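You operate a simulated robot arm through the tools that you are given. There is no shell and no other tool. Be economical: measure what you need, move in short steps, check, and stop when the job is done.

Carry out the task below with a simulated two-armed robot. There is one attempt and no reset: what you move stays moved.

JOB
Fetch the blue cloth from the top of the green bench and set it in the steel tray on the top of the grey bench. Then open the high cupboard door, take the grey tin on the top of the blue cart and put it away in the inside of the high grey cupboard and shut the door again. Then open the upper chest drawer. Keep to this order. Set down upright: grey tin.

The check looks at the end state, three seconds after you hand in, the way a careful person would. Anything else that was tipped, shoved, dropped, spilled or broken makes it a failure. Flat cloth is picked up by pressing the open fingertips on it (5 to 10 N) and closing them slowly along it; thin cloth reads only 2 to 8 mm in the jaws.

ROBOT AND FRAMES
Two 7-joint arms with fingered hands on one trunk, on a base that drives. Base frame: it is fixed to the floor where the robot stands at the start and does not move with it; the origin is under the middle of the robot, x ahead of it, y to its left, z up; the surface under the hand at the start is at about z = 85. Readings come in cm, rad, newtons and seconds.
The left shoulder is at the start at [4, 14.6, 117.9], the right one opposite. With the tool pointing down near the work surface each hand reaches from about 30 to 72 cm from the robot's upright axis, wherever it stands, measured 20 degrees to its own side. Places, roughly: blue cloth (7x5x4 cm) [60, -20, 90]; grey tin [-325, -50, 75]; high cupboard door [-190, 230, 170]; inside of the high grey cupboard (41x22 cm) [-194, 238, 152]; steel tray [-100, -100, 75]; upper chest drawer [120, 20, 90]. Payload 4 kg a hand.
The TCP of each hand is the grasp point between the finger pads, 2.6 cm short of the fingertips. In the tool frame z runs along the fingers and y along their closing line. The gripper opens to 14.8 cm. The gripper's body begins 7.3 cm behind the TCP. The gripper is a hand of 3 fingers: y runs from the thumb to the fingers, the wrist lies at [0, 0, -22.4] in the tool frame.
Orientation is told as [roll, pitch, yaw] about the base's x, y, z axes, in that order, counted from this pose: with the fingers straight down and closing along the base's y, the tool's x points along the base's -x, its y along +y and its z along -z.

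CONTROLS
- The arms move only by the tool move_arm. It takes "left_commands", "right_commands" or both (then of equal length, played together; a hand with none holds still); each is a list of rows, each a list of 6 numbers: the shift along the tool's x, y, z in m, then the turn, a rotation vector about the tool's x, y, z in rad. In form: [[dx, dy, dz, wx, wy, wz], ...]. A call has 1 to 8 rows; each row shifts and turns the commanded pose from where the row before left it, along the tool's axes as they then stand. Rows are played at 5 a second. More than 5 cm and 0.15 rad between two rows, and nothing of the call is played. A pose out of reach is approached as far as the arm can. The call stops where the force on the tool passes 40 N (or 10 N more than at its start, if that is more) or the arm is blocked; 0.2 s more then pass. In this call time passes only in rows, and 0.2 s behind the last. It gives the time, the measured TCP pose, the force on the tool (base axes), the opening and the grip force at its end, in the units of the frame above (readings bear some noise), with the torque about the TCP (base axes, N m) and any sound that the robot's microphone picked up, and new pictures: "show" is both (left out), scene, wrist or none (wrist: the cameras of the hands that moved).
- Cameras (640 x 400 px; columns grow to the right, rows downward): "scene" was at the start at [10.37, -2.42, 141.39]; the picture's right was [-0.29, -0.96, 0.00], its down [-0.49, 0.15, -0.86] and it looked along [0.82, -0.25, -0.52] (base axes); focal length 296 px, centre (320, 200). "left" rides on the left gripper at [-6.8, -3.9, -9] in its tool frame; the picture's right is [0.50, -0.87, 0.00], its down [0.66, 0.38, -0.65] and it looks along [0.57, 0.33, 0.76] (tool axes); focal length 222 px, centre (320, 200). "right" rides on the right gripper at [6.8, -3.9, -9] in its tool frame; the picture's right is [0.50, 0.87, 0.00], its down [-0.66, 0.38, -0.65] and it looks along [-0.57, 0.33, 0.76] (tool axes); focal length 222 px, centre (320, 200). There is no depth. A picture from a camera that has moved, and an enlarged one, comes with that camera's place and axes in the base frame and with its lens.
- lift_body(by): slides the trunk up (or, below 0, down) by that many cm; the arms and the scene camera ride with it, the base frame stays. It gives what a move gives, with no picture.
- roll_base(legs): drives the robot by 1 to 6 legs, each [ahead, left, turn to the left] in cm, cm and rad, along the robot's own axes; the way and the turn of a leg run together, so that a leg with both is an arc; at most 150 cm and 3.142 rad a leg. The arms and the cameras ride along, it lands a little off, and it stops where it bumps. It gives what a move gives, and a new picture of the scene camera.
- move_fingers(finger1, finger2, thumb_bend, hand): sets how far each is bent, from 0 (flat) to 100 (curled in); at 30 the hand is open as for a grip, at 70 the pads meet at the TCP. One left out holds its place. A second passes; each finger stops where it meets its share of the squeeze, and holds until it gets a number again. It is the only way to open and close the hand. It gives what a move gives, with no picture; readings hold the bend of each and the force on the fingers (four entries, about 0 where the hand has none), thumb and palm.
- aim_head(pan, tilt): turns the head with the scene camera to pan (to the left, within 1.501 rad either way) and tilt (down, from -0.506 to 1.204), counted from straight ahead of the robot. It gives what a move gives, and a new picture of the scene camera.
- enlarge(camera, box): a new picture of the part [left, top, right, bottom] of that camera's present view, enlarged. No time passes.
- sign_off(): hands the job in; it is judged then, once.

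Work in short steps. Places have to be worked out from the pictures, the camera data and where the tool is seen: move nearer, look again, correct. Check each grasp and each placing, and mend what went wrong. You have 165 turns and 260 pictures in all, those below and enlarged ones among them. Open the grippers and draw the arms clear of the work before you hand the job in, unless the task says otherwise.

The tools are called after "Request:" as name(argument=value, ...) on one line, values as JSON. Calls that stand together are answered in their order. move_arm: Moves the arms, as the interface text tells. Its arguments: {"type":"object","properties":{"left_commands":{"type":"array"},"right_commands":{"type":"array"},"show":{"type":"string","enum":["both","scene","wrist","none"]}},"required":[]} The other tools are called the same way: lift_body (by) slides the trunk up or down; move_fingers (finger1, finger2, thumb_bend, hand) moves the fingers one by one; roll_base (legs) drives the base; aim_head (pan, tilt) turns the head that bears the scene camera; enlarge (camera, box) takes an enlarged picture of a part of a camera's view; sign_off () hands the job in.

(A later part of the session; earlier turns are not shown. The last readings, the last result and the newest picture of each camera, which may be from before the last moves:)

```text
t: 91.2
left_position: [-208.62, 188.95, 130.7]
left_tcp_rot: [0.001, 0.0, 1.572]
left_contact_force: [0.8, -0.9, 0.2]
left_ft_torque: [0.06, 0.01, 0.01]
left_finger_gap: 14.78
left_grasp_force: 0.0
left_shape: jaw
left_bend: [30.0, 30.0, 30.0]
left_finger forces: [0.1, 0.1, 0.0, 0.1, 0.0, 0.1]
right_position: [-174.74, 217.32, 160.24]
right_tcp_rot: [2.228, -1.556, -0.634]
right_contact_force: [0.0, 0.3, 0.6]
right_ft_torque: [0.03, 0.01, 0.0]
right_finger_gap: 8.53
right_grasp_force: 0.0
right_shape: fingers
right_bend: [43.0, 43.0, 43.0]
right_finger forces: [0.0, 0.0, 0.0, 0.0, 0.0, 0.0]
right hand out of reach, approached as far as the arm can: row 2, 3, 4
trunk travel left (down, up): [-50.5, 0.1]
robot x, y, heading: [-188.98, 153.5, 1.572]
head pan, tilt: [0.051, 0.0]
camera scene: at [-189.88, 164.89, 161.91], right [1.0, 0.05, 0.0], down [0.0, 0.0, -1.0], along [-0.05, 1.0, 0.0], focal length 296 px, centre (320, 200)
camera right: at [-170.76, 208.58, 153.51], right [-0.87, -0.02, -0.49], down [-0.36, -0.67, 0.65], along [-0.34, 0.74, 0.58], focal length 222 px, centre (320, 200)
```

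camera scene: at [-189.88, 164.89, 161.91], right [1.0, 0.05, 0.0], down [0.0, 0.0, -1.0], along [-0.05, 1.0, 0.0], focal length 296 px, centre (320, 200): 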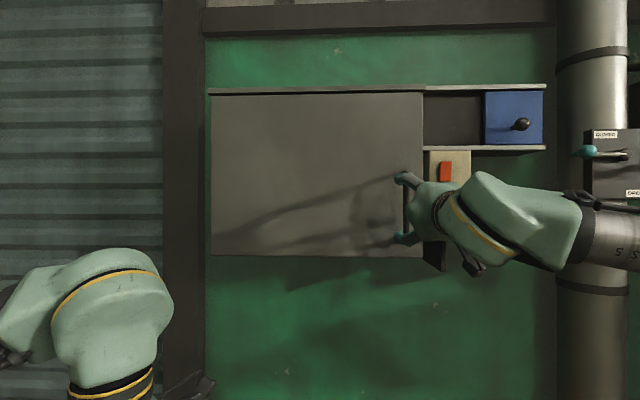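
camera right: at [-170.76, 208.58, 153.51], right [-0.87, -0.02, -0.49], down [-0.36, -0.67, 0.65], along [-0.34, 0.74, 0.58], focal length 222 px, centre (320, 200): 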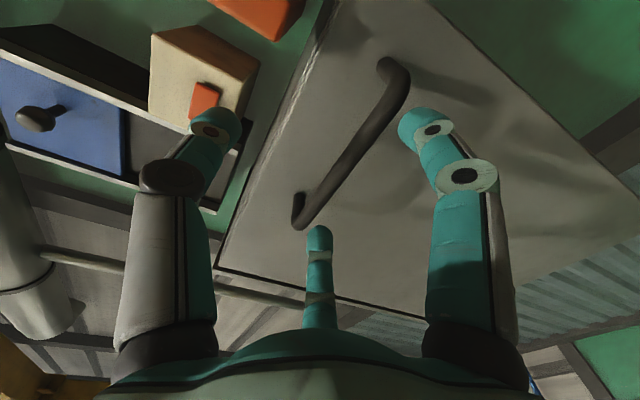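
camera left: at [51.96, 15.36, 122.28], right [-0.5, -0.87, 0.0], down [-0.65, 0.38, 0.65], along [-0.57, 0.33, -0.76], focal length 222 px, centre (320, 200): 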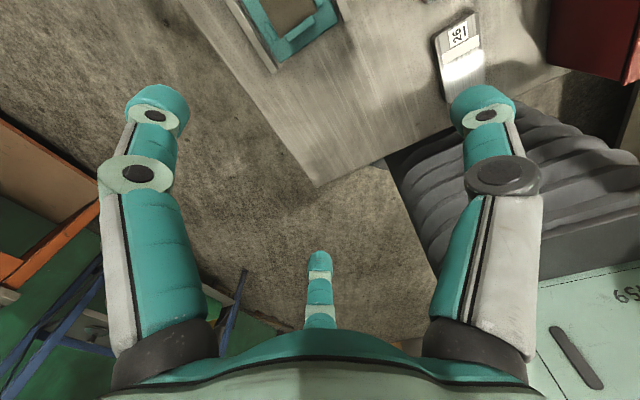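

The bar is confirmed at [-176.7,221.7]; the arm is a few centimetres short. I nudge the base 3.5 ahead and 2 left.

Request:
roll_base(legs=[[3.5, 2, 0]])

Request:
enlarge(camera="right", box=[160, 20, 480, 240])

```text
t: 92.3
left_position: [-210.75, 193.06, 130.38]
left_tcp_rot: [0.002, 0.006, 1.575]
left_contact_force: [-1.4, -0.6, -1.2]
left_ft_torque: [-0.02, -0.01, -0.05]
left_finger_gap: 14.8
left_grasp_force: 0.1
left_shape: jaw
left_bend: [30.0, 30.0, 30.0]
left_finger forces: [0.0, 0.0, 0.0, 0.0, 0.0, 0.0]
right_position: [-177.26, 221.19, 160.36]
right_tcp_rot: [2.267, -1.557, -0.666]
right_contact_force: [-0.9, -0.2, 0.7]
right_ft_torque: [-0.01, -0.02, -0.01]
right_finger_gap: 8.53
right_grasp_force: 0.0
right_shape: fingers
right_bend: [43.0, 43.0, 43.0]
right_finger forces: [0.1, 0.0, 0.1, 0.1, 0.1, 0.1]
trunk travel left (down, up): [-50.5, 0.1]
robot x, y, heading: [-191.43, 157.27, 1.571]
head pan, tilt: [0.051, 0.0]
stopped in leg 1: the force on the tool passed its limit at 133 N (the readings are from after the stop); the commanded pose is now the measured one
camera scene: at [-192.06, 169.01, 161.88], right [1.0, 0.05, 0.0], down [0.0, 0.0, -1.0], along [-0.05, 1.0, 0.0], focal length 296 px, centre (320, 200)
```

scene: 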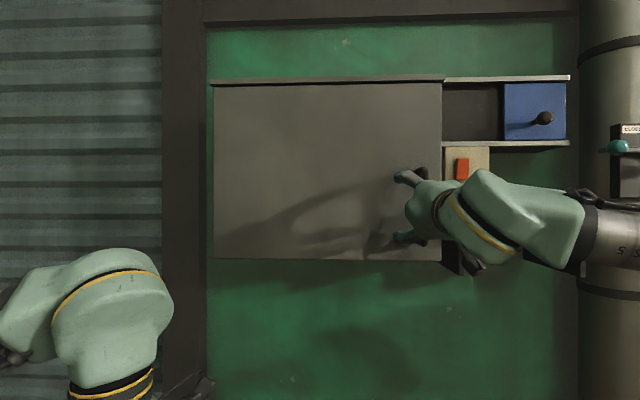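

```text
1.82 times, centred on (320, 130) of right
camera zoom: at [-173.12, 212.4, 153.59], right [-0.87, -0.02, -0.49], down [-0.35, -0.67, 0.65], along [-0.34, 0.74, 0.58], focal length 404 px, centre (320, 327)
```

zoom: 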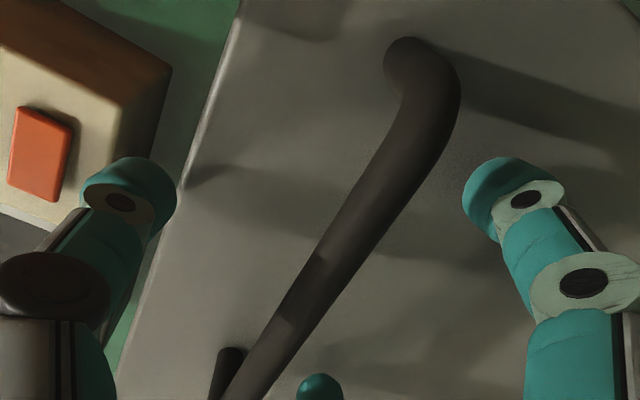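

The bar sits between thumb and fingers and forces are back to zero. I close gently on the bar.

Request:
move_fingers(hand="right", finger1=58, finger2=58, thumb_bend=58)

Request:
move_fingers(hand="right", finger1=70, finger2=70, thumb_bend=70)

Request:
enlarge(camera="right", box=[160, 20, 480, 240])

```text
t: 93.3
left_position: [-210.58, 192.58, 130.65]
left_tcp_rot: [0.0, 0.001, 1.575]
left_contact_force: [-0.7, -0.9, 0.1]
left_ft_torque: [0.03, 0.01, 0.01]
left_finger_gap: 14.79
left_grasp_force: 0.0
left_shape: jaw
left_bend: [30.0, 30.0, 30.0]
left_finger forces: [0.1, 0.0, 0.0, 0.1, 0.0, 0.1]
right_position: [-176.92, 220.72, 160.51]
right_tcp_rot: [2.358, -1.554, -0.757]
right_contact_force: [0.5, -0.3, 0.6]
right_ft_torque: [-0.01, 0.0, -0.01]
right_finger_gap: 3.94
right_grasp_force: 0.1
right_shape: fingers
right_bend: [57.0, 57.0, 57.0]
right_finger forces: [0.0, 0.0, 0.1, 0.0, 0.0, 0.0]
trunk travel left (down, up): [-50.5, 0.1]
robot x, y, heading: [-190.91, 157.73, 1.577]
head pan, tilt: [0.051, 0.0]
```

```text
t: 94.3
left_position: [-210.48, 192.6, 130.56]
left_tcp_rot: [0.003, 0.003, 1.575]
left_contact_force: [0.2, 0.1, -0.4]
left_ft_torque: [-0.01, 0.01, -0.03]
left_finger_gap: 14.78
left_grasp_force: 0.1
left_shape: jaw
left_bend: [30.0, 30.0, 30.0]
left_finger forces: [0.1, 0.0, 0.0, 0.1, 0.0, 0.0]
right_position: [-176.97, 220.87, 160.56]
right_tcp_rot: [2.306, -1.553, -0.706]
right_contact_force: [3.5, -0.2, 1.2]
right_ft_torque: [0.01, -0.02, -0.04]
right_finger_gap: 0.13
right_grasp_force: 0.5
right_shape: fingers
right_bend: [70.0, 70.0, 69.0]
right_finger forces: [0.0, 0.1, 0.0, 0.0, 2.4, 0.0]
trunk travel left (down, up): [-50.5, 0.1]
robot x, y, heading: [-191.15, 157.53, 1.571]
head pan, tilt: [0.051, 0.0]
```

```text
1.82 times, centred on (320, 130) of right
camera zoom: at [-172.89, 212.0, 153.71], right [-0.87, -0.02, -0.49], down [-0.35, -0.67, 0.65], along [-0.34, 0.74, 0.58], focal length 404 px, centre (320, 327)
```

zoom: 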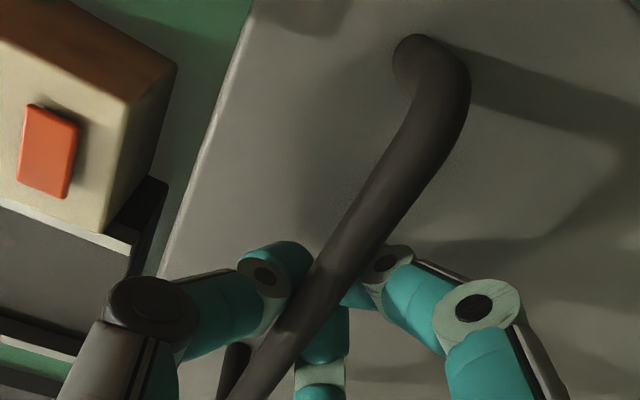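

The digits met behind the bar (the bar overlaps them in view), so they seem to cage it. I pull back 3 cm gently to test.

Request:
move_arm(right_commands=[[0, 0, -0.01, 0, 0, 0], [0, 0, -0.01, 0, 0, 0], [0, 0, -0.01, 0, 0, 0], [0, 0, 0, 0, 0, 0]], show="both")

```text
t: 95.3
left_position: [-210.68, 192.69, 130.56]
left_tcp_rot: [0.001, 0.004, 1.574]
left_contact_force: [-0.8, -1.1, -1.1]
left_ft_torque: [0.02, 0.01, 0.02]
left_finger_gap: 14.79
left_grasp_force: 0.1
left_shape: jaw
left_bend: [30.0, 30.0, 30.0]
left_finger forces: [0.1, 0.1, 0.1, 0.0, 0.0, 0.0]
right_position: [-177.01, 217.81, 160.45]
right_tcp_rot: [2.353, -1.554, -0.751]
right_contact_force: [-0.4, -0.6, 0.3]
right_ft_torque: [0.01, -0.02, -0.03]
right_finger_gap: 0.02
right_grasp_force: 1.5
right_shape: fingers
right_bend: [70.0, 69.0, 70.0]
right_finger forces: [0.1, 1.1, 0.0, 0.1, 0.0, 0.0]
trunk travel left (down, up): [-50.5, 0.1]
robot x, y, heading: [-191.36, 157.37, 1.576]
head pan, tilt: [0.051, 0.0]
camera scene: at [-191.96, 168.61, 161.91], right [1.0, 0.05, 0.0], down [0.0, 0.0, -1.0], along [-0.05, 1.0, 0.0], focal length 296 px, centre (320, 200)
camera right: at [-173.01, 209.05, 153.61], right [-0.87, -0.02, -0.49], down [-0.35, -0.67, 0.65], along [-0.34, 0.74, 0.58], focal length 222 px, centre (320, 200)
```

scene: 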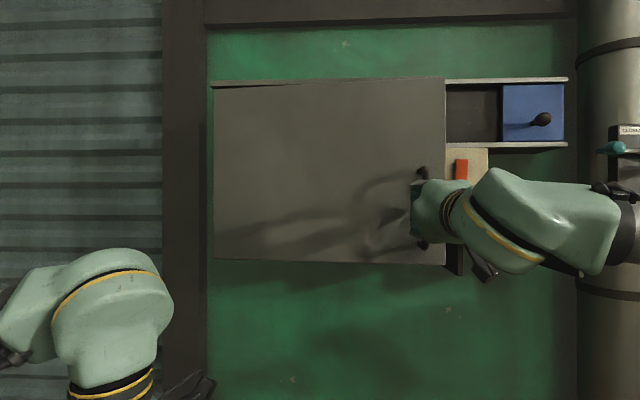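
right: 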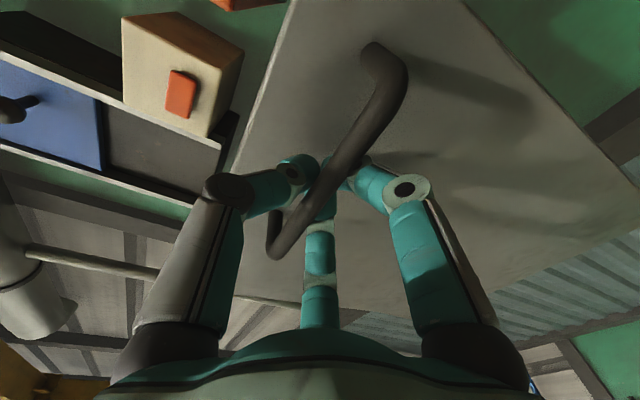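

The door is following. I continue along the arc about the hinge (≈[-214.5,226]), turning the hand a little with the door.

Request:
move_arm(right_commands=[[0, 0.006, -0.021, 0.05, 0, 0], [0, 0.0065, -0.0215, 0.05, 0, 0], [0, 0.0065, -0.022, 0.05, 0, 0], [0, 0.007, -0.022, 0.05, 0, 0], [0, 0.007, -0.0224, 0.05, 0, 0], [0, 0.0075, -0.0224, 0.05, 0, 0], [0, 0, 0, 0, 0, 0]], show="both")

```text
t: 96.3
left_position: [-211.89, 193.11, 130.32]
left_tcp_rot: [-0.007, 0.005, 1.583]
left_contact_force: [0.3, -0.1, 0.1]
left_ft_torque: [0.02, 0.01, -0.01]
left_finger_gap: 14.78
left_grasp_force: 0.1
left_shape: jaw
left_bend: [30.0, 30.0, 30.0]
left_finger forces: [0.0, 0.0, 0.0, 0.0, 0.0, 0.0]
right_position: [-178.0, 209.26, 160.55]
right_tcp_rot: [-2.28, -1.552, -2.557]
right_contact_force: [-32.9, 14.8, -2.7]
right_ft_torque: [-0.04, 0.01, -0.04]
right_finger_gap: 1.91
right_grasp_force: 18.8
right_shape: fingers
right_bend: [63.0, 64.0, 70.0]
right_finger forces: [18.3, 18.1, 0.0, 0.1, 0.0, 0.1]
right hand out of reach, approached as far as the arm can: row 2, 3, 4, 5
trunk travel left (down, up): [-50.5, 0.1]
robot x, y, heading: [-191.1, 157.6, 1.581]
head pan, tilt: [0.051, 0.0]
stopped in row 5 (right hand): the force on the tool passed its limit at 43 N (the readings are from after the stop); the commanded pose is now the measured one
camera scene: at [-193.28, 169.15, 161.86], right [1.0, 0.06, 0.01], down [0.01, 0.0, -1.0], along [-0.06, 1.0, 0.0], focal length 296 px, centre (320, 200)
camera right: at [-175.18, 199.97, 153.83], right [-0.85, 0.12, -0.51], down [-0.47, -0.61, 0.64], along [-0.24, 0.79, 0.57], focal length 222 px, centre (320, 200)
```

scene: 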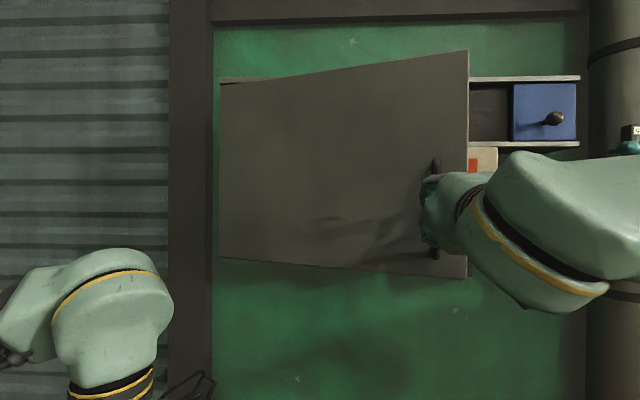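
right: 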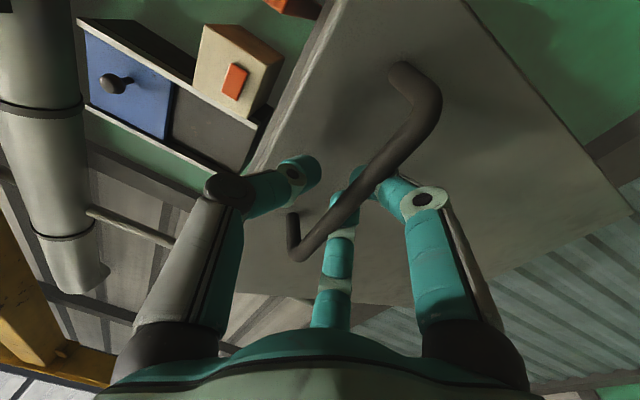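

The door is about 22° open, and the arm is reach-limited to the left. First I lower the left hand out of the door's swing, then I'll use the base to continue pulling.

Request:
move_arm(left_commands=[[0.008, 0.02, 0.04, 0, 0, 0], [0.008, 0.02, 0.04, 0, 0, 0], [0.008, 0.02, 0.04, 0, 0, 0], [0.008, 0.02, 0.04, 0, 0, 0], [0.008, 0.02, 0.04, 0, 0, 0], [0.008, 0.02, 0.04, 0, 0, 0], [0, 0.02, 0.02, 0, 0, 0]], show="none")

Request:
roll_base(legs=[[-5.5, 4, 0], [-5.5, 5, 0]])

```text
t: 97.9
left_position: [-225.48, 187.71, 104.04]
left_tcp_rot: [-0.009, 0.004, 1.578]
left_contact_force: [0.4, -0.3, 0.4]
left_ft_torque: [0.02, 0.01, 0.01]
left_finger_gap: 14.79
left_grasp_force: 0.0
left_shape: jaw
left_bend: [30.0, 30.0, 30.0]
left_finger forces: [0.0, 0.1, 0.0, 0.0, 0.1, 0.1]
right_position: [-177.77, 209.37, 160.63]
right_tcp_rot: [-2.333, -1.554, -2.517]
right_contact_force: [-36.1, 16.5, -4.7]
right_ft_torque: [-0.08, 0.0, -0.05]
right_finger_gap: 2.13
right_grasp_force: 19.2
right_shape: fingers
right_bend: [62.0, 64.0, 70.0]
right_finger forces: [19.2, 19.5, 0.0, 0.0, 0.1, 0.1]
trunk travel left (down, up): [-50.5, 0.1]
robot x, y, heading: [-191.54, 157.63, 1.576]
head pan, tilt: [0.051, 0.0]
```

```text
t: 99.5
left_position: [-233.28, 177.48, 104.12]
left_tcp_rot: [0.001, 0.013, 1.576]
left_contact_force: [0.6, 0.3, 0.3]
left_ft_torque: [-0.05, 0.04, -0.02]
left_finger_gap: 14.76
left_grasp_force: 0.0
left_shape: jaw
left_bend: [30.0, 30.0, 30.0]
left_finger forces: [0.0, 0.0, 0.0, 0.1, 0.0, 0.0]
right_position: [-184.72, 199.41, 160.21]
right_tcp_rot: [2.473, -1.564, -1.044]
right_contact_force: [-21.0, 20.6, 3.3]
right_ft_torque: [0.1, -0.02, -0.09]
right_finger_gap: 1.55
right_grasp_force: 13.6
right_shape: fingers
right_bend: [65.0, 63.0, 70.0]
right_finger forces: [14.1, 13.1, 0.1, 0.1, 0.0, 0.0]
trunk travel left (down, up): [-50.5, 0.1]
robot x, y, heading: [-200.03, 146.13, 1.576]
head pan, tilt: [0.051, 0.0]
camera scene: at [-200.59, 159.43, 161.78], right [1.0, 0.05, 0.0], down [0.0, -0.01, -1.0], along [-0.05, 1.0, -0.01], focal length 296 px, centre (320, 200)
```

scene: 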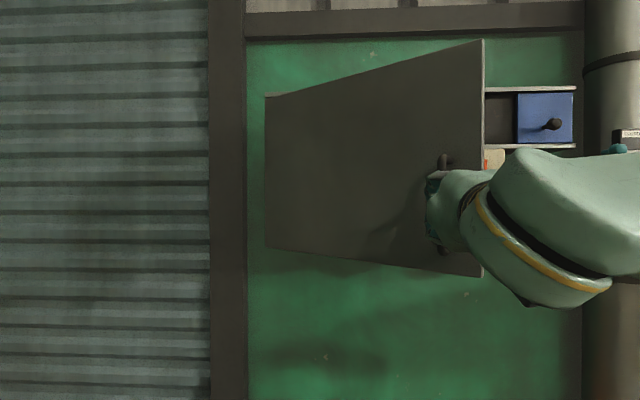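

Door about 40° open. One more short pull, then I'll release and push it from its inner side.

Request:
roll_base(legs=[[-4, 4, 0]])

Request:
move_fingers(hand="right", finger1=45, finger2=45, thumb_bend=40)

Request:
enlarge(camera="right", box=[0, 0, 640, 400])

```text
t: 100.5
left_position: [-237.21, 173.47, 104.13]
left_tcp_rot: [0.001, 0.011, 1.574]
left_contact_force: [0.1, 0.7, -0.2]
left_ft_torque: [0.02, 0.04, 0.03]
left_finger_gap: 14.8
left_grasp_force: 0.0
left_shape: jaw
left_bend: [30.0, 30.0, 30.0]
left_finger forces: [0.1, 0.0, 0.0, 0.1, 0.0, 0.0]
right_position: [-188.81, 195.38, 160.41]
right_tcp_rot: [2.98, -1.56, -1.547]
right_contact_force: [-21.5, 27.3, 2.4]
right_ft_torque: [0.03, 0.01, -0.18]
right_finger_gap: 1.65
right_grasp_force: 15.5
right_shape: fingers
right_bend: [64.0, 64.0, 70.0]
right_finger forces: [15.2, 15.0, 0.1, 0.0, 0.1, 0.1]
trunk travel left (down, up): [-50.5, 0.1]
robot x, y, heading: [-204.33, 142.51, 1.578]
head pan, tilt: [0.051, 0.0]
camera scene: at [-204.78, 155.23, 161.79], right [1.0, 0.05, 0.0], down [0.0, -0.01, -1.0], along [-0.05, 1.0, -0.01], focal length 296 px, centre (320, 200)
```

scene: 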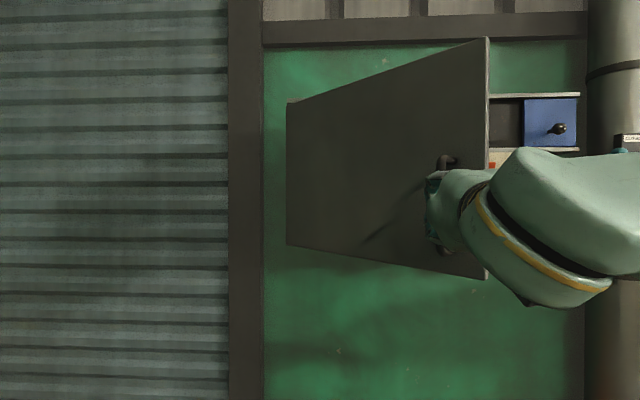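

```text
t: 101.5
left_position: [-237.07, 172.26, 104.51]
left_tcp_rot: [0.0, -0.002, 1.575]
left_contact_force: [-0.1, -0.3, -0.7]
left_ft_torque: [-0.01, -0.02, -0.02]
left_finger_gap: 14.8
left_grasp_force: 0.0
left_shape: jaw
left_bend: [30.0, 30.0, 30.0]
left_finger forces: [0.0, 0.1, 0.0, 0.0, 0.0, 0.1]
right_position: [-188.82, 193.5, 161.12]
right_tcp_rot: [2.957, -1.548, -1.528]
right_contact_force: [0.4, -0.9, 0.1]
right_ft_torque: [-0.03, 0.02, 0.01]
right_finger_gap: 8.67
right_grasp_force: 0.0
right_shape: fingers
right_bend: [45.0, 45.0, 40.0]
right_finger forces: [0.0, 0.1, 0.0, 0.1, 0.0, 0.0]
trunk travel left (down, up): [-50.5, 0.1]
robot x, y, heading: [-204.3, 142.19, 1.579]
head pan, tilt: [0.051, 0.0]
```

```text
1.00 times, centred on (320, 200) of right (not enlarged: the box is as wide or as high as the picture)
camera zoom: at [-186.21, 184.16, 154.19], right [-0.86, 0.13, -0.5], down [-0.47, -0.61, 0.64], along [-0.22, 0.78, 0.58], focal length 222 px, centre (320, 200)
```

zoom: 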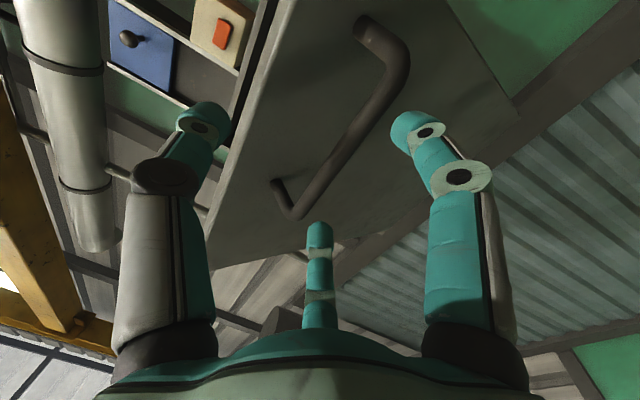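

Released the bar. Now I back the hand off, move right past the door's free edge, and then go forward inside.

Request:
move_arm(right_commands=[[0, 0, -0.045, 0, 0, 0], [0, 0, -0.045, 0, 0, 0], [0, 0, -0.02, 0, 0, 0], [0, -0.045, 0, 0, 0, 0], [0, -0.045, 0, 0, 0, 0], [0, -0.045, 0, 0, 0, 0], [0, -0.03, 0, 0, 0, 0]], show="both")

```text
t: 103.1
left_position: [-236.97, 172.62, 104.43]
left_tcp_rot: [0.001, 0.0, 1.576]
left_contact_force: [-0.3, 0.1, -0.5]
left_ft_torque: [0.03, 0.0, 0.01]
left_finger_gap: 14.79
left_grasp_force: 0.2
left_shape: jaw
left_bend: [30.0, 30.0, 30.0]
left_finger forces: [0.1, 0.0, 0.1, 0.0, 0.0, 0.1]
right_position: [-173.28, 180.38, 160.46]
right_tcp_rot: [2.917, -1.551, -1.484]
right_contact_force: [0.0, 0.7, -0.4]
right_ft_torque: [0.04, 0.02, 0.02]
right_finger_gap: 8.66
right_grasp_force: 0.0
right_shape: fingers
right_bend: [45.0, 45.0, 40.0]
right_finger forces: [0.1, 0.0, 0.0, 0.0, 0.1, 0.0]
right hand out of reach, approached as far as the arm can: row 2
trunk travel left (down, up): [-50.5, 0.1]
robot x, y, heading: [-204.03, 142.61, 1.576]
head pan, tilt: [0.051, 0.0]
camera scene: at [-204.56, 153.66, 161.91], right [1.0, 0.06, 0.0], down [0.0, 0.0, -1.0], along [-0.06, 1.0, 0.0], focal length 296 px, centre (320, 200)
camera right: at [-170.73, 171.12, 153.6], right [-0.86, 0.13, -0.5], down [-0.46, -0.61, 0.64], along [-0.22, 0.78, 0.58], focal length 222 px, centre (320, 200)
```

scene: 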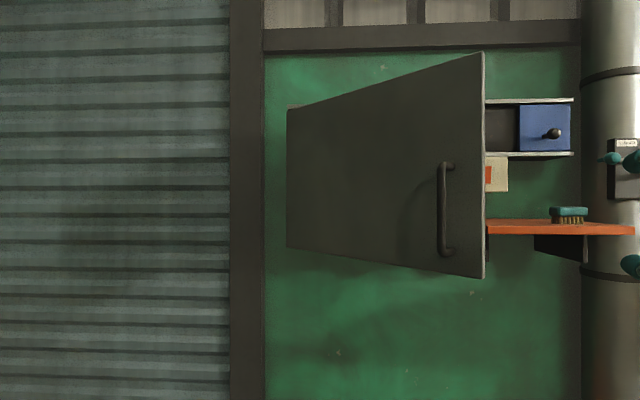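
right: 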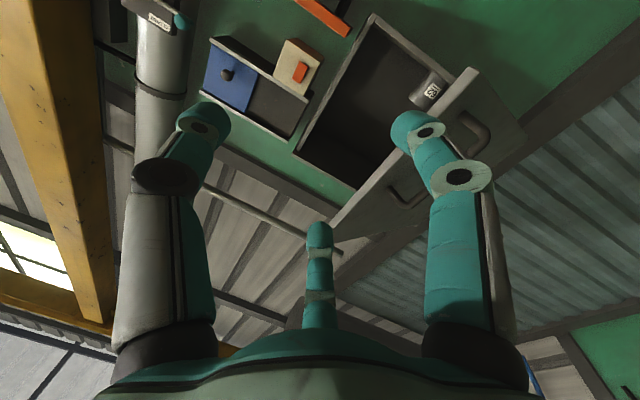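

I see the opening (another can stands inside to the left). I go forward beside the door edge at x≈-173.

Request:
move_arm(right_commands=[[0, 0, 0.045, 0, 0, 0], [0, 0, 0.045, 0, 0, 0], [0, 0, 0.045, 0, 0, 0], [0, 0, 0, 0, 0, 0]], show="none")

Request:
roll_base(legs=[[10, 0, 0]])

Request:
enlarge(camera="right", box=[0, 0, 640, 400])

```text
t: 104.1
left_position: [-237.17, 172.53, 104.47]
left_tcp_rot: [0.0, 0.001, 1.574]
left_contact_force: [-1.1, -0.1, 0.2]
left_ft_torque: [-0.01, -0.01, -0.02]
left_finger_gap: 14.75
left_grasp_force: 0.0
left_shape: jaw
left_bend: [30.0, 30.0, 30.0]
left_finger forces: [0.0, 0.0, 0.0, 0.0, 0.1, 0.1]
right_position: [-171.54, 193.92, 161.01]
right_tcp_rot: [3.005, -1.55, -1.572]
right_contact_force: [0.5, 0.3, 0.3]
right_ft_torque: [-0.02, 0.01, -0.02]
right_finger_gap: 8.66
right_grasp_force: 0.1
right_shape: fingers
right_bend: [45.0, 45.0, 40.0]
right_finger forces: [0.0, 0.1, 0.1, 0.0, 0.0, 0.1]
trunk travel left (down, up): [-50.5, 0.1]
robot x, y, heading: [-203.63, 142.68, 1.573]
head pan, tilt: [0.051, 0.0]
```

```text
t: 105.2
left_position: [-237.22, 182.04, 104.49]
left_tcp_rot: [0.001, -0.004, 1.574]
left_contact_force: [0.2, -0.6, 1.4]
left_ft_torque: [0.03, -0.03, 0.02]
left_finger_gap: 14.75
left_grasp_force: 0.1
left_shape: jaw
left_bend: [30.0, 30.0, 30.0]
left_finger forces: [0.0, 0.0, 0.0, 0.1, 0.1, 0.0]
right_position: [-171.72, 203.36, 161.45]
right_tcp_rot: [2.974, -1.545, -1.542]
right_contact_force: [-0.3, -0.2, -0.2]
right_ft_torque: [-0.01, 0.03, -0.02]
right_finger_gap: 8.65
right_grasp_force: 0.0
right_shape: fingers
right_bend: [45.0, 45.0, 40.0]
right_finger forces: [0.0, 0.0, 0.0, 0.0, 0.0, 0.0]
trunk travel left (down, up): [-50.5, 0.1]
robot x, y, heading: [-204.26, 152.47, 1.578]
head pan, tilt: [0.051, 0.0]
camera scene: at [-204.74, 162.87, 161.97], right [1.0, 0.06, 0.0], down [0.0, 0.01, -1.0], along [-0.06, 1.0, 0.01], focal length 296 px, centre (320, 200)
```

scene: 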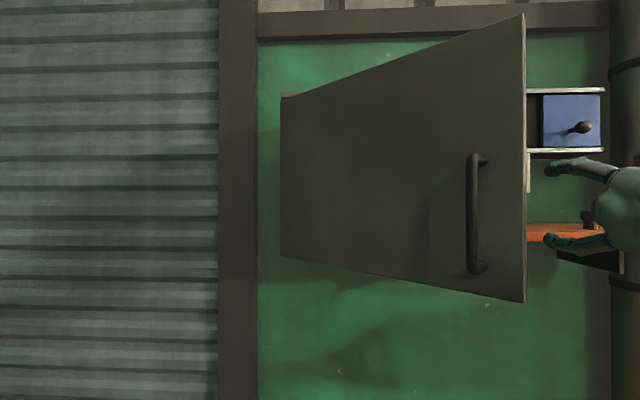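

```text
1.00 times, centred on (320, 200) of right (not enlarged: the box is as wide or as high as the picture)
camera zoom: at [-169.06, 194.0, 154.45], right [-0.86, 0.13, -0.5], down [-0.47, -0.61, 0.64], along [-0.22, 0.78, 0.59], focal length 222 px, centre (320, 200)
```

zoom: 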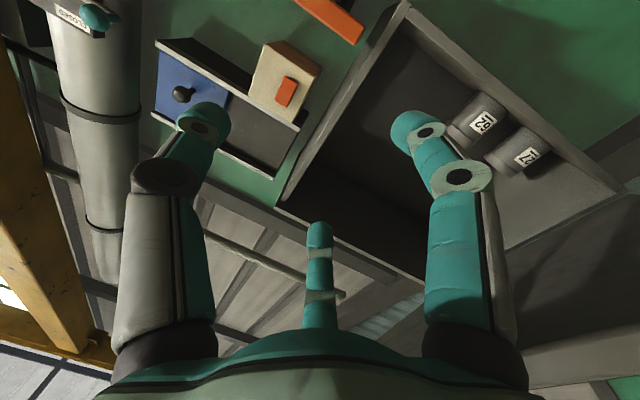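

The hand is inside the door edge; two small cans stand inside the cupboard, well behind. I sweep the hand left to push the door further open.

Request:
move_arm(right_commands=[[0, 0.03, 0, 0, 0, 0], [0, 0.03, 0, 0, 0, 0], [0, 0.03, -0.005, 0, 0, 0], [0, 0.03, -0.005, 0, 0, 0], [0, 0.03, -0.005, 0, 0, 0], [0, 0.03, -0.005, 0, 0, 0], [0, 0.03, -0.005, 0, 0, 0]], show="both")

```text
t: 106.0
left_position: [-236.91, 182.34, 104.4]
left_tcp_rot: [0.0, 0.001, 1.575]
left_contact_force: [-0.2, 0.6, 0.0]
left_ft_torque: [-0.02, -0.02, 0.01]
left_finger_gap: 14.8
left_grasp_force: 0.1
left_shape: jaw
left_bend: [30.0, 30.0, 30.0]
left_finger forces: [0.0, 0.0, 0.0, 0.0, 0.0, 0.0]
right_position: [-178.76, 204.05, 161.08]
right_tcp_rot: [2.577, -1.545, -1.158]
right_contact_force: [16.7, -14.1, 1.7]
right_ft_torque: [-0.27, -0.44, 1.73]
right_finger_gap: 8.6
right_grasp_force: 11.7
right_shape: fingers
right_bend: [45.0, 45.0, 40.0]
right_finger forces: [12.7, 0.0, 0.0, 0.0, 0.0, 11.2]
trunk travel left (down, up): [-50.5, 0.1]
robot x, y, heading: [-204.3, 152.37, 1.568]
head pan, tilt: [0.051, 0.0]
stopped in row 3 (right hand): the force on the tool passed its limit at 54 N (the readings are from after the stop); the commanded pose is now the measured one
camera scene: at [-204.34, 163.32, 161.93], right [1.0, 0.05, 0.0], down [0.0, 0.0, -1.0], along [-0.05, 1.0, 0.0], focal length 296 px, centre (320, 200)
camera right: at [-176.31, 194.81, 154.25], right [-0.86, 0.14, -0.49], down [-0.47, -0.6, 0.65], along [-0.2, 0.78, 0.59], focal length 222 px, centre (320, 200)
```

scene: 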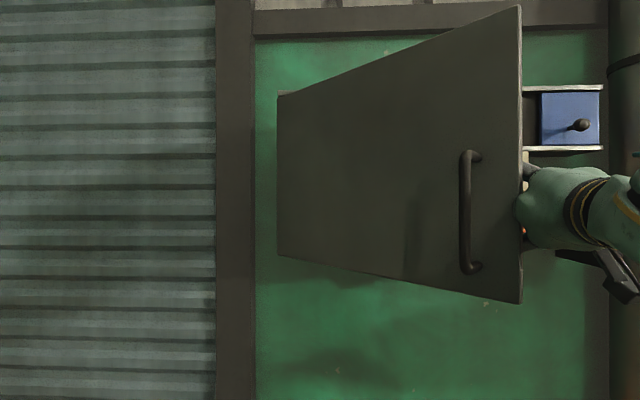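
right: 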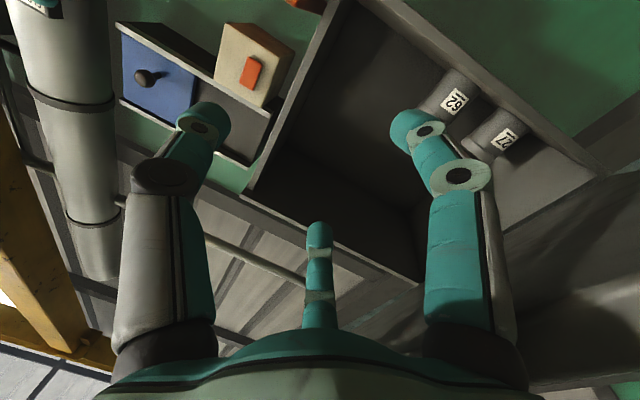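

The palm is pressing on the door edge. I back the hand up 3 cm so only the fingers lie behind the door, then pull left and backward along the arc, slowly.

Request:
move_arm(right_commands=[[0, -0.01, -0.015, 0, 0, 0], [0, 0, -0.02, 0, 0, 0], [0, 0.015, -0.006, 0, 0, 0], [0, 0.018, -0.01, 0, 0, 0], [0, 0.018, -0.012, 0, 0, 0], [0, 0.018, -0.012, 0, 0, 0], [0, 0.018, -0.012, 0, 0, 0], [0, 0.018, -0.01, 0, 0, 0]], show="both")

```text
t: 107.8
left_position: [-236.92, 182.19, 104.65]
left_tcp_rot: [0.005, -0.003, 1.573]
left_contact_force: [-0.1, -0.4, 0.3]
left_ft_torque: [0.0, 0.02, -0.02]
left_finger_gap: 14.8
left_grasp_force: 0.0
left_shape: jaw
left_bend: [30.0, 30.0, 30.0]
left_finger forces: [0.1, 0.0, 0.0, 0.1, 0.1, 0.0]
right_position: [-188.91, 196.03, 161.25]
right_tcp_rot: [2.649, -1.543, -1.227]
right_contact_force: [8.2, -12.9, -0.1]
right_ft_torque: [0.05, -0.2, 1.25]
right_finger_gap: 8.64
right_grasp_force: 9.9
right_shape: fingers
right_bend: [45.0, 45.0, 40.0]
right_finger forces: [5.6, 0.0, 0.1, 0.0, 0.0, 14.1]
right hand out of reach, approached as far as the arm can: row 8
trunk travel left (down, up): [-50.5, 0.1]
robot x, y, heading: [-203.84, 152.05, 1.567]
head pan, tilt: [0.051, 0.0]
camera scene: at [-204.32, 163.06, 161.95], right [1.0, 0.05, 0.0], down [0.0, 0.0, -1.0], along [-0.05, 1.0, 0.0], focal length 296 px, centre (320, 200)
camera right: at [-186.47, 186.77, 154.22], right [-0.86, 0.14, -0.49], down [-0.47, -0.61, 0.64], along [-0.21, 0.78, 0.59], focal length 222 px, centre (320, 200)
```

scene: 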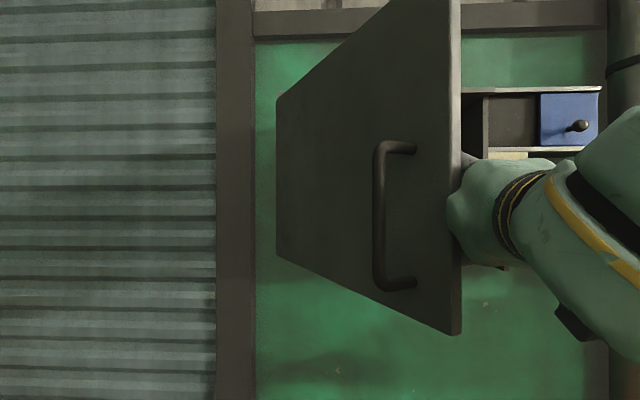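
right: 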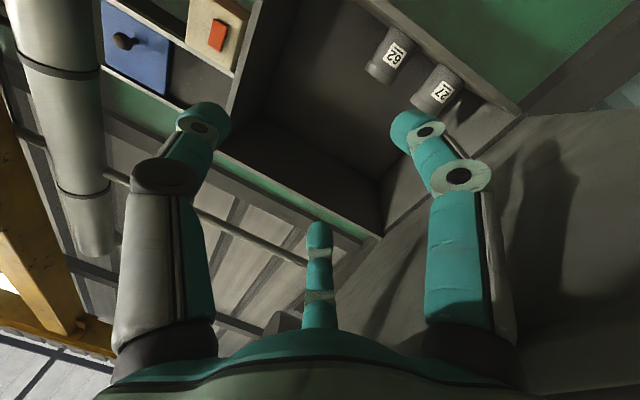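

The door is near 57°. I continue with a base arc: turn left 0.3 while backing 9 cm.

Request:
roll_base(legs=[[-4.5, 0, 0.15], [-4.5, 0, 0.15]])

```text
t: 109.5
left_position: [-243.19, 163.28, 104.33]
left_tcp_rot: [0.003, 0.006, 1.873]
left_contact_force: [0.2, 0.2, 0.1]
left_ft_torque: [-0.06, -0.03, 0.0]
left_finger_gap: 14.79
left_grasp_force: 0.0
left_shape: jaw
left_bend: [30.0, 30.0, 30.0]
left_finger forces: [0.1, 0.0, 0.0, 0.1, 0.1, 0.0]
right_position: [-201.61, 191.18, 160.58]
right_tcp_rot: [2.453, -1.555, -0.731]
right_contact_force: [0.4, 0.9, 0.3]
right_ft_torque: [0.01, -0.02, 0.03]
right_finger_gap: 8.67
right_grasp_force: 0.2
right_shape: fingers
right_bend: [45.0, 45.0, 40.0]
right_finger forces: [0.1, 0.1, 0.0, 0.0, 0.0, 0.1]
trunk travel left (down, up): [-50.5, 0.1]
robot x, y, heading: [-202.78, 143.27, 1.868]
head pan, tilt: [0.051, 0.0]
camera scene: at [-206.56, 155.14, 161.84], right [0.94, 0.34, 0.0], down [0.0, -0.01, -1.0], along [-0.34, 0.94, -0.01], focal length 296 px, centre (320, 200)
```

scene: 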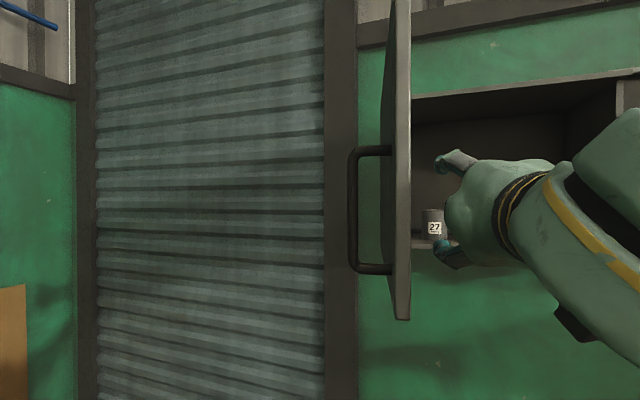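

Door is open ~85° and stays. I back out along the robot's heading, clear of the door, and look toward the cart.

Request:
roll_base(legs=[[-50, 0, 0]])

Request:
aim_head(pan=0.0, tilt=0.0)

Request:
aim_head(pan=1.5, tilt=0.3)

```text
t: 112.5
left_position: [-227.96, 113.6, 104.42]
left_tcp_rot: [0.0, 0.002, 1.884]
left_contact_force: [0.7, 0.3, -0.2]
left_ft_torque: [-0.02, -0.01, -0.01]
left_finger_gap: 14.8
left_grasp_force: 0.1
left_shape: jaw
left_bend: [30.0, 30.0, 30.0]
left_finger forces: [0.0, 0.1, 0.1, 0.1, 0.0, 0.1]
right_position: [-186.77, 141.63, 160.93]
right_tcp_rot: [2.661, -1.552, -0.93]
right_contact_force: [-0.5, 0.0, 0.2]
right_ft_torque: [-0.05, 0.0, 0.02]
right_finger_gap: 8.64
right_grasp_force: 0.0
right_shape: fingers
right_bend: [45.0, 45.0, 40.0]
right_finger forces: [0.0, 0.0, 0.0, 0.0, 0.0, 0.1]
trunk travel left (down, up): [-50.5, 0.1]
robot x, y, heading: [-187.53, 95.0, 1.884]
head pan, tilt: [0.051, 0.0]
camera scene: at [-191.33, 105.58, 161.89], right [0.93, 0.36, 0.0], down [0.0, 0.0, -1.0], along [-0.36, 0.93, 0.0], focal length 296 px, centre (320, 200)
```

scene: 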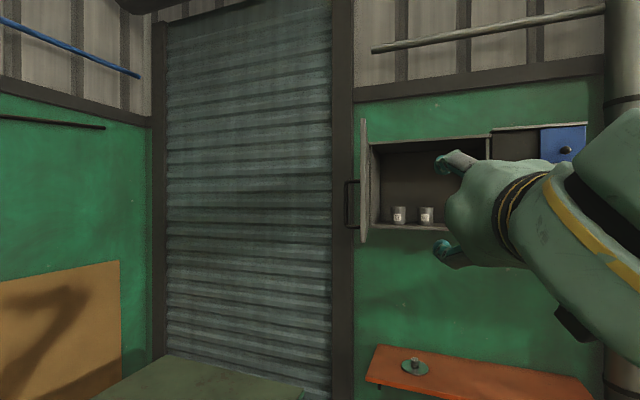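

```text
t: 113.1
left_position: [-228.02, 113.55, 104.43]
left_tcp_rot: [0.001, 0.002, 1.882]
left_contact_force: [-0.5, 0.1, -0.2]
left_ft_torque: [0.0, 0.02, -0.02]
left_finger_gap: 14.76
left_grasp_force: 0.0
left_shape: jaw
left_bend: [30.0, 30.0, 30.0]
left_finger forces: [0.1, 0.0, 0.0, 0.0, 0.0, 0.0]
right_position: [-186.73, 141.55, 160.87]
right_tcp_rot: [2.668, -1.552, -0.935]
right_contact_force: [-0.1, 0.2, -0.3]
right_ft_torque: [0.01, -0.01, 0.0]
right_finger_gap: 8.67
right_grasp_force: 0.0
right_shape: fingers
right_bend: [45.0, 45.0, 40.0]
right_finger forces: [0.0, 0.0, 0.0, 0.0, 0.0, 0.0]
trunk travel left (down, up): [-50.5, 0.1]
robot x, y, heading: [-187.22, 94.71, 1.882]
head pan, tilt: [0.0, 0.0]
camera scene: at [-190.86, 105.6, 161.9], right [0.95, 0.31, 0.0], down [0.0, 0.0, -1.0], along [-0.31, 0.95, 0.0], focal length 296 px, centre (320, 200)
```

scene: 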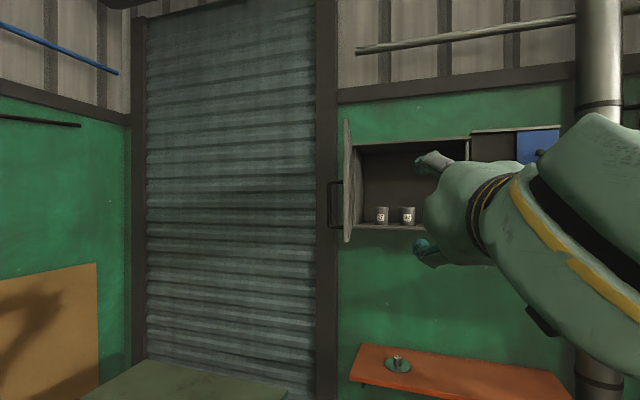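

```text
t: 114.7
left_position: [-228.01, 113.36, 104.52]
left_tcp_rot: [-0.001, 0.003, 1.883]
left_contact_force: [-0.6, 0.3, 0.1]
left_ft_torque: [-0.01, -0.01, 0.04]
left_finger_gap: 14.79
left_grasp_force: 0.0
left_shape: jaw
left_bend: [30.0, 30.0, 30.0]
left_finger forces: [0.0, 0.0, 0.1, 0.0, 0.0, 0.1]
right_position: [-186.68, 141.48, 160.89]
right_tcp_rot: [2.686, -1.55, -0.954]
right_contact_force: [0.5, -0.6, -0.8]
right_ft_torque: [0.0, 0.0, -0.01]
right_finger_gap: 8.64
right_grasp_force: 0.0
right_shape: fingers
right_bend: [45.0, 45.0, 40.0]
right_finger forces: [0.0, 0.0, 0.0, 0.0, 0.1, 0.0]
trunk travel left (down, up): [-50.5, 0.1]
robot x, y, heading: [-187.16, 94.71, 1.886]
head pan, tilt: [1.499, 0.3]
camera scene: at [-197.12, 94.71, 159.14], right [-0.24, 0.97, 0.0], down [0.29, 0.07, -0.96], along [-0.93, -0.23, -0.3], focal length 296 px, centre (320, 200)
```

scene: 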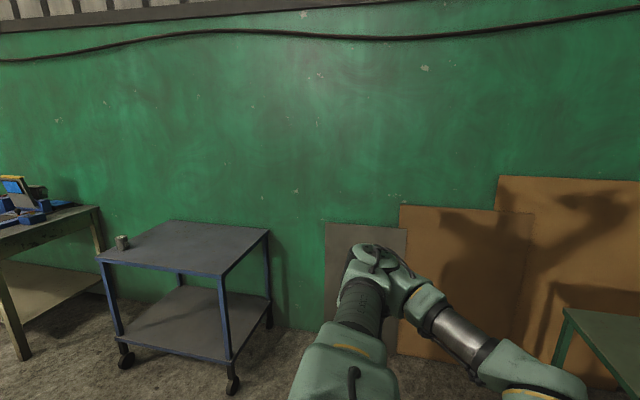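

The blue cart is seen, with the tin near its near-left corner at about [-329,-61]. I enlarge to size it.

Request:
enlarge(camera="scene", box=[80, 215, 180, 278])

```text
6.35 times, centred on (130, 246) of scene
camera zoom: at [-197.12, 94.71, 159.14], right [-0.24, 0.97, 0.0], down [0.29, 0.07, -0.96], along [-0.93, -0.23, -0.3], focal length 1878 px, centre (1526, -95)
```

zoom: 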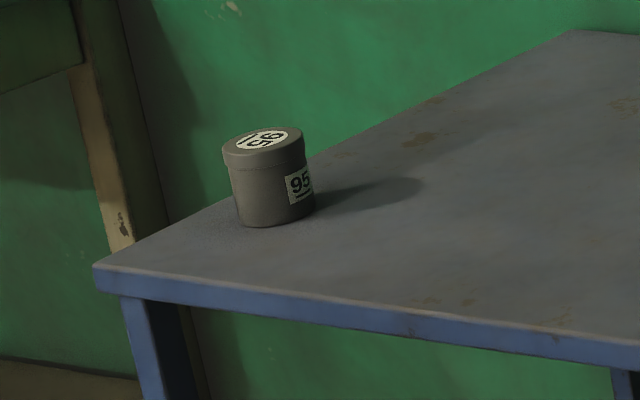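

The tin is roughly 7.5 cm wide and 8.5 cm tall. I plan to grip it with the hand tilted ~36° so that it fits into the cupboard. I turn to face -x and drive toward the cart.

Request:
roll_base(legs=[[0, 0, 1.257], [25, 70, 0], [20, 70, 0]])

Request:
aim_head(pan=-0.1, tilt=0.5)

```text
t: 125.4
left_position: [-259.75, -78.12, 104.48]
left_tcp_rot: [0.002, 0.0, -3.115]
left_contact_force: [-0.4, -0.1, -0.7]
left_ft_torque: [0.0, 0.04, -0.01]
left_finger_gap: 14.76
left_grasp_force: 0.1
left_shape: jaw
left_bend: [30.0, 30.0, 30.0]
left_finger forces: [0.0, 0.1, 0.0, 0.0, 0.0, 0.1]
right_position: [-274.93, -30.52, 160.91]
right_tcp_rot: [2.627, -1.55, 0.386]
right_contact_force: [0.8, 0.5, 0.1]
right_ft_torque: [0.01, 0.01, 0.03]
right_finger_gap: 8.63
right_grasp_force: 0.0
right_shape: fingers
right_bend: [45.0, 45.0, 40.0]
right_finger forces: [0.0, 0.0, 0.0, 0.0, 0.0, 0.0]
trunk travel left (down, up): [-50.5, 0.1]
robot x, y, heading: [-230.68, -44.03, -3.115]
head pan, tilt: [1.499, 0.3]
camera scene: at [-233.15, -53.37, 159.15], right [-1.0, 0.05, 0.0], down [0.01, 0.29, -0.96], along [-0.04, -0.95, -0.29], focal length 296 px, centre (320, 200)
```

scene: 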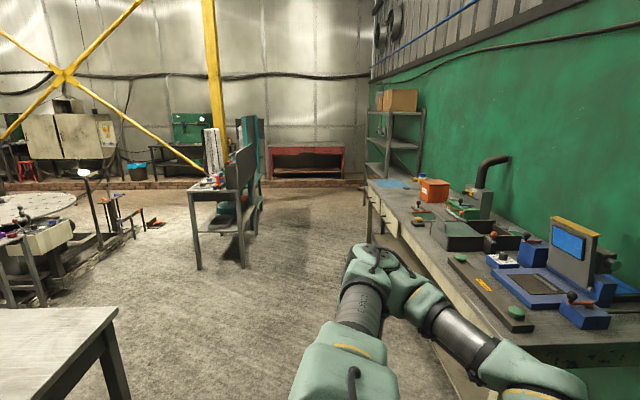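

```text
t: 127.1
left_position: [-259.83, -78.3, 104.53]
left_tcp_rot: [0.001, 0.001, -3.116]
left_contact_force: [0.8, 0.0, -1.4]
left_ft_torque: [0.01, 0.0, 0.04]
left_finger_gap: 14.82
left_grasp_force: 0.0
left_shape: jaw
left_bend: [30.0, 30.0, 30.0]
left_finger forces: [0.1, 0.0, 0.1, 0.1, 0.0, 0.0]
right_position: [-275.07, -30.72, 161.03]
right_tcp_rot: [2.677, -1.549, 0.339]
right_contact_force: [-0.4, 0.4, 0.1]
right_ft_torque: [-0.04, -0.03, 0.0]
right_finger_gap: 8.65
right_grasp_force: 0.0
right_shape: fingers
right_bend: [45.0, 45.0, 40.0]
right_finger forces: [0.0, 0.0, 0.0, 0.0, 0.0, 0.0]
trunk travel left (down, up): [-50.5, 0.1]
robot x, y, heading: [-230.66, -44.17, -3.11]
head pan, tilt: [-0.099, 0.499]
camera scene: at [-241.84, -43.55, 157.3], right [0.07, 1.0, 0.0], down [0.48, -0.03, -0.88], along [-0.88, 0.06, -0.48], focal length 296 px, centre (320, 200)
```

scene: 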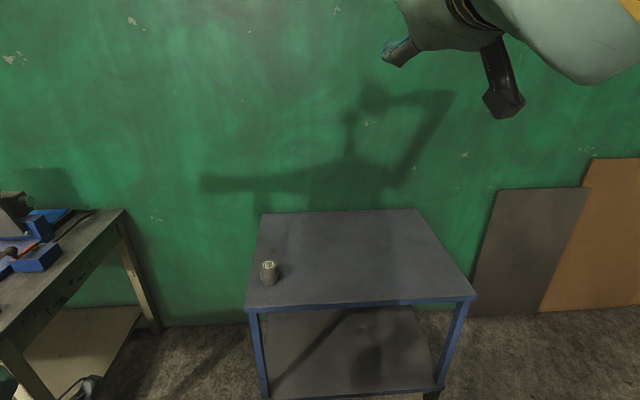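

Two rays intersect: tin base at [-323.7,-56.2,78.7]. I pitch the tool to ~36° from vertical while lowering, and drop the trunk.

Request:
move_arm(right_commands=[[0.025, 0, 0.01, 0, 0.134, 0], [0.025, 0, 0.015, 0, 0.134, 0], [0.025, 0, 0.02, 0, 0.134, 0], [0.025, 0, 0.02, 0, 0.134, 0], [0.02, 0, 0.02, 0, 0.134, 0], [0.02, 0, 0.02, 0, 0.134, 0], [0.02, 0, 0.02, 0, 0.134, 0], [0, 0, 0, 0, 0, 0]], show="none")

Request:
lift_body(by=-18)

Request:
roll_base(legs=[[30, 24, -0.03]])

```text
t: 128.9
left_position: [-259.7, -78.23, 104.38]
left_tcp_rot: [0.001, 0.002, -3.115]
left_contact_force: [-0.4, -0.2, 1.0]
left_ft_torque: [0.03, 0.05, 0.0]
left_finger_gap: 14.78
left_grasp_force: 0.0
left_shape: jaw
left_bend: [30.0, 30.0, 30.0]
left_finger forces: [0.0, 0.0, 0.0, 0.0, 0.0, 0.0]
right_position: [-280.48, -30.57, 141.22]
right_tcp_rot: [0.01, -0.649, 3.009]
right_contact_force: [0.7, 0.6, -0.5]
right_ft_torque: [-0.04, 0.03, -0.01]
right_finger_gap: 8.64
right_grasp_force: 0.0
right_shape: fingers
right_bend: [45.0, 45.0, 40.0]
right_finger forces: [0.1, 0.1, 0.0, 0.1, 0.1, 0.1]
trunk travel left (down, up): [-50.5, 0.1]
robot x, y, heading: [-230.16, -44.67, -3.117]
head pan, tilt: [-0.099, 0.499]
```

```text
t: 130.9
left_position: [-259.89, -78.31, 86.41]
left_tcp_rot: [0.0, 0.001, -3.117]
left_contact_force: [0.7, 0.6, -0.3]
left_ft_torque: [-0.01, 0.01, 0.01]
left_finger_gap: 14.79
left_grasp_force: 0.1
left_shape: jaw
left_bend: [30.0, 30.0, 30.0]
left_finger forces: [0.0, 0.0, 0.0, 0.1, 0.0, 0.1]
right_position: [-280.47, -30.4, 123.36]
right_tcp_rot: [0.012, -0.652, 3.01]
right_contact_force: [0.7, 0.2, -0.3]
right_ft_torque: [0.01, 0.01, 0.01]
right_finger_gap: 8.65
right_grasp_force: 0.0
right_shape: fingers
right_bend: [45.0, 45.0, 40.0]
right_finger forces: [0.0, 0.0, 0.1, 0.0, 0.0, 0.1]
trunk travel left (down, up): [-32.5, 18.1]
robot x, y, heading: [-230.46, -44.41, -3.118]
head pan, tilt: [-0.099, 0.499]
```

```text
t: 133.3
left_position: [-291.09, -100.94, 86.34]
left_tcp_rot: [0.001, 0.001, 3.125]
left_contact_force: [0.4, 0.0, -0.3]
left_ft_torque: [-0.01, -0.01, 0.04]
left_finger_gap: 14.8
left_grasp_force: 0.1
left_shape: jaw
left_bend: [30.0, 30.0, 30.0]
left_finger forces: [0.1, 0.1, 0.0, 0.1, 0.0, 0.0]
right_position: [-309.64, -52.47, 123.27]
right_tcp_rot: [0.013, -0.651, 2.965]
right_contact_force: [0.0, 0.1, -0.4]
right_ft_torque: [0.0, 0.01, -0.02]
right_finger_gap: 8.67
right_grasp_force: 0.2
right_shape: fingers
right_bend: [45.0, 45.0, 40.0]
right_finger forces: [0.0, 0.0, 0.0, 0.0, 0.0, 0.0]
trunk travel left (down, up): [-32.5, 18.1]
robot x, y, heading: [-260.27, -68.39, 3.126]
head pan, tilt: [-0.099, 0.499]
camera scene: at [-271.68, -67.12, 139.3], right [0.12, 0.99, 0.0], down [0.48, -0.06, -0.88], along [-0.87, 0.1, -0.48], focal length 296 px, centre (320, 200)
```

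scene: 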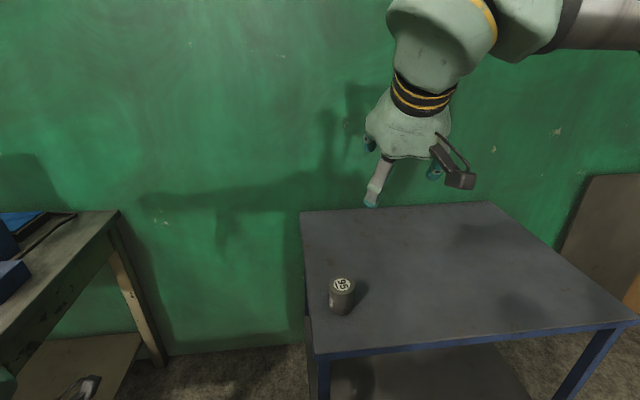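

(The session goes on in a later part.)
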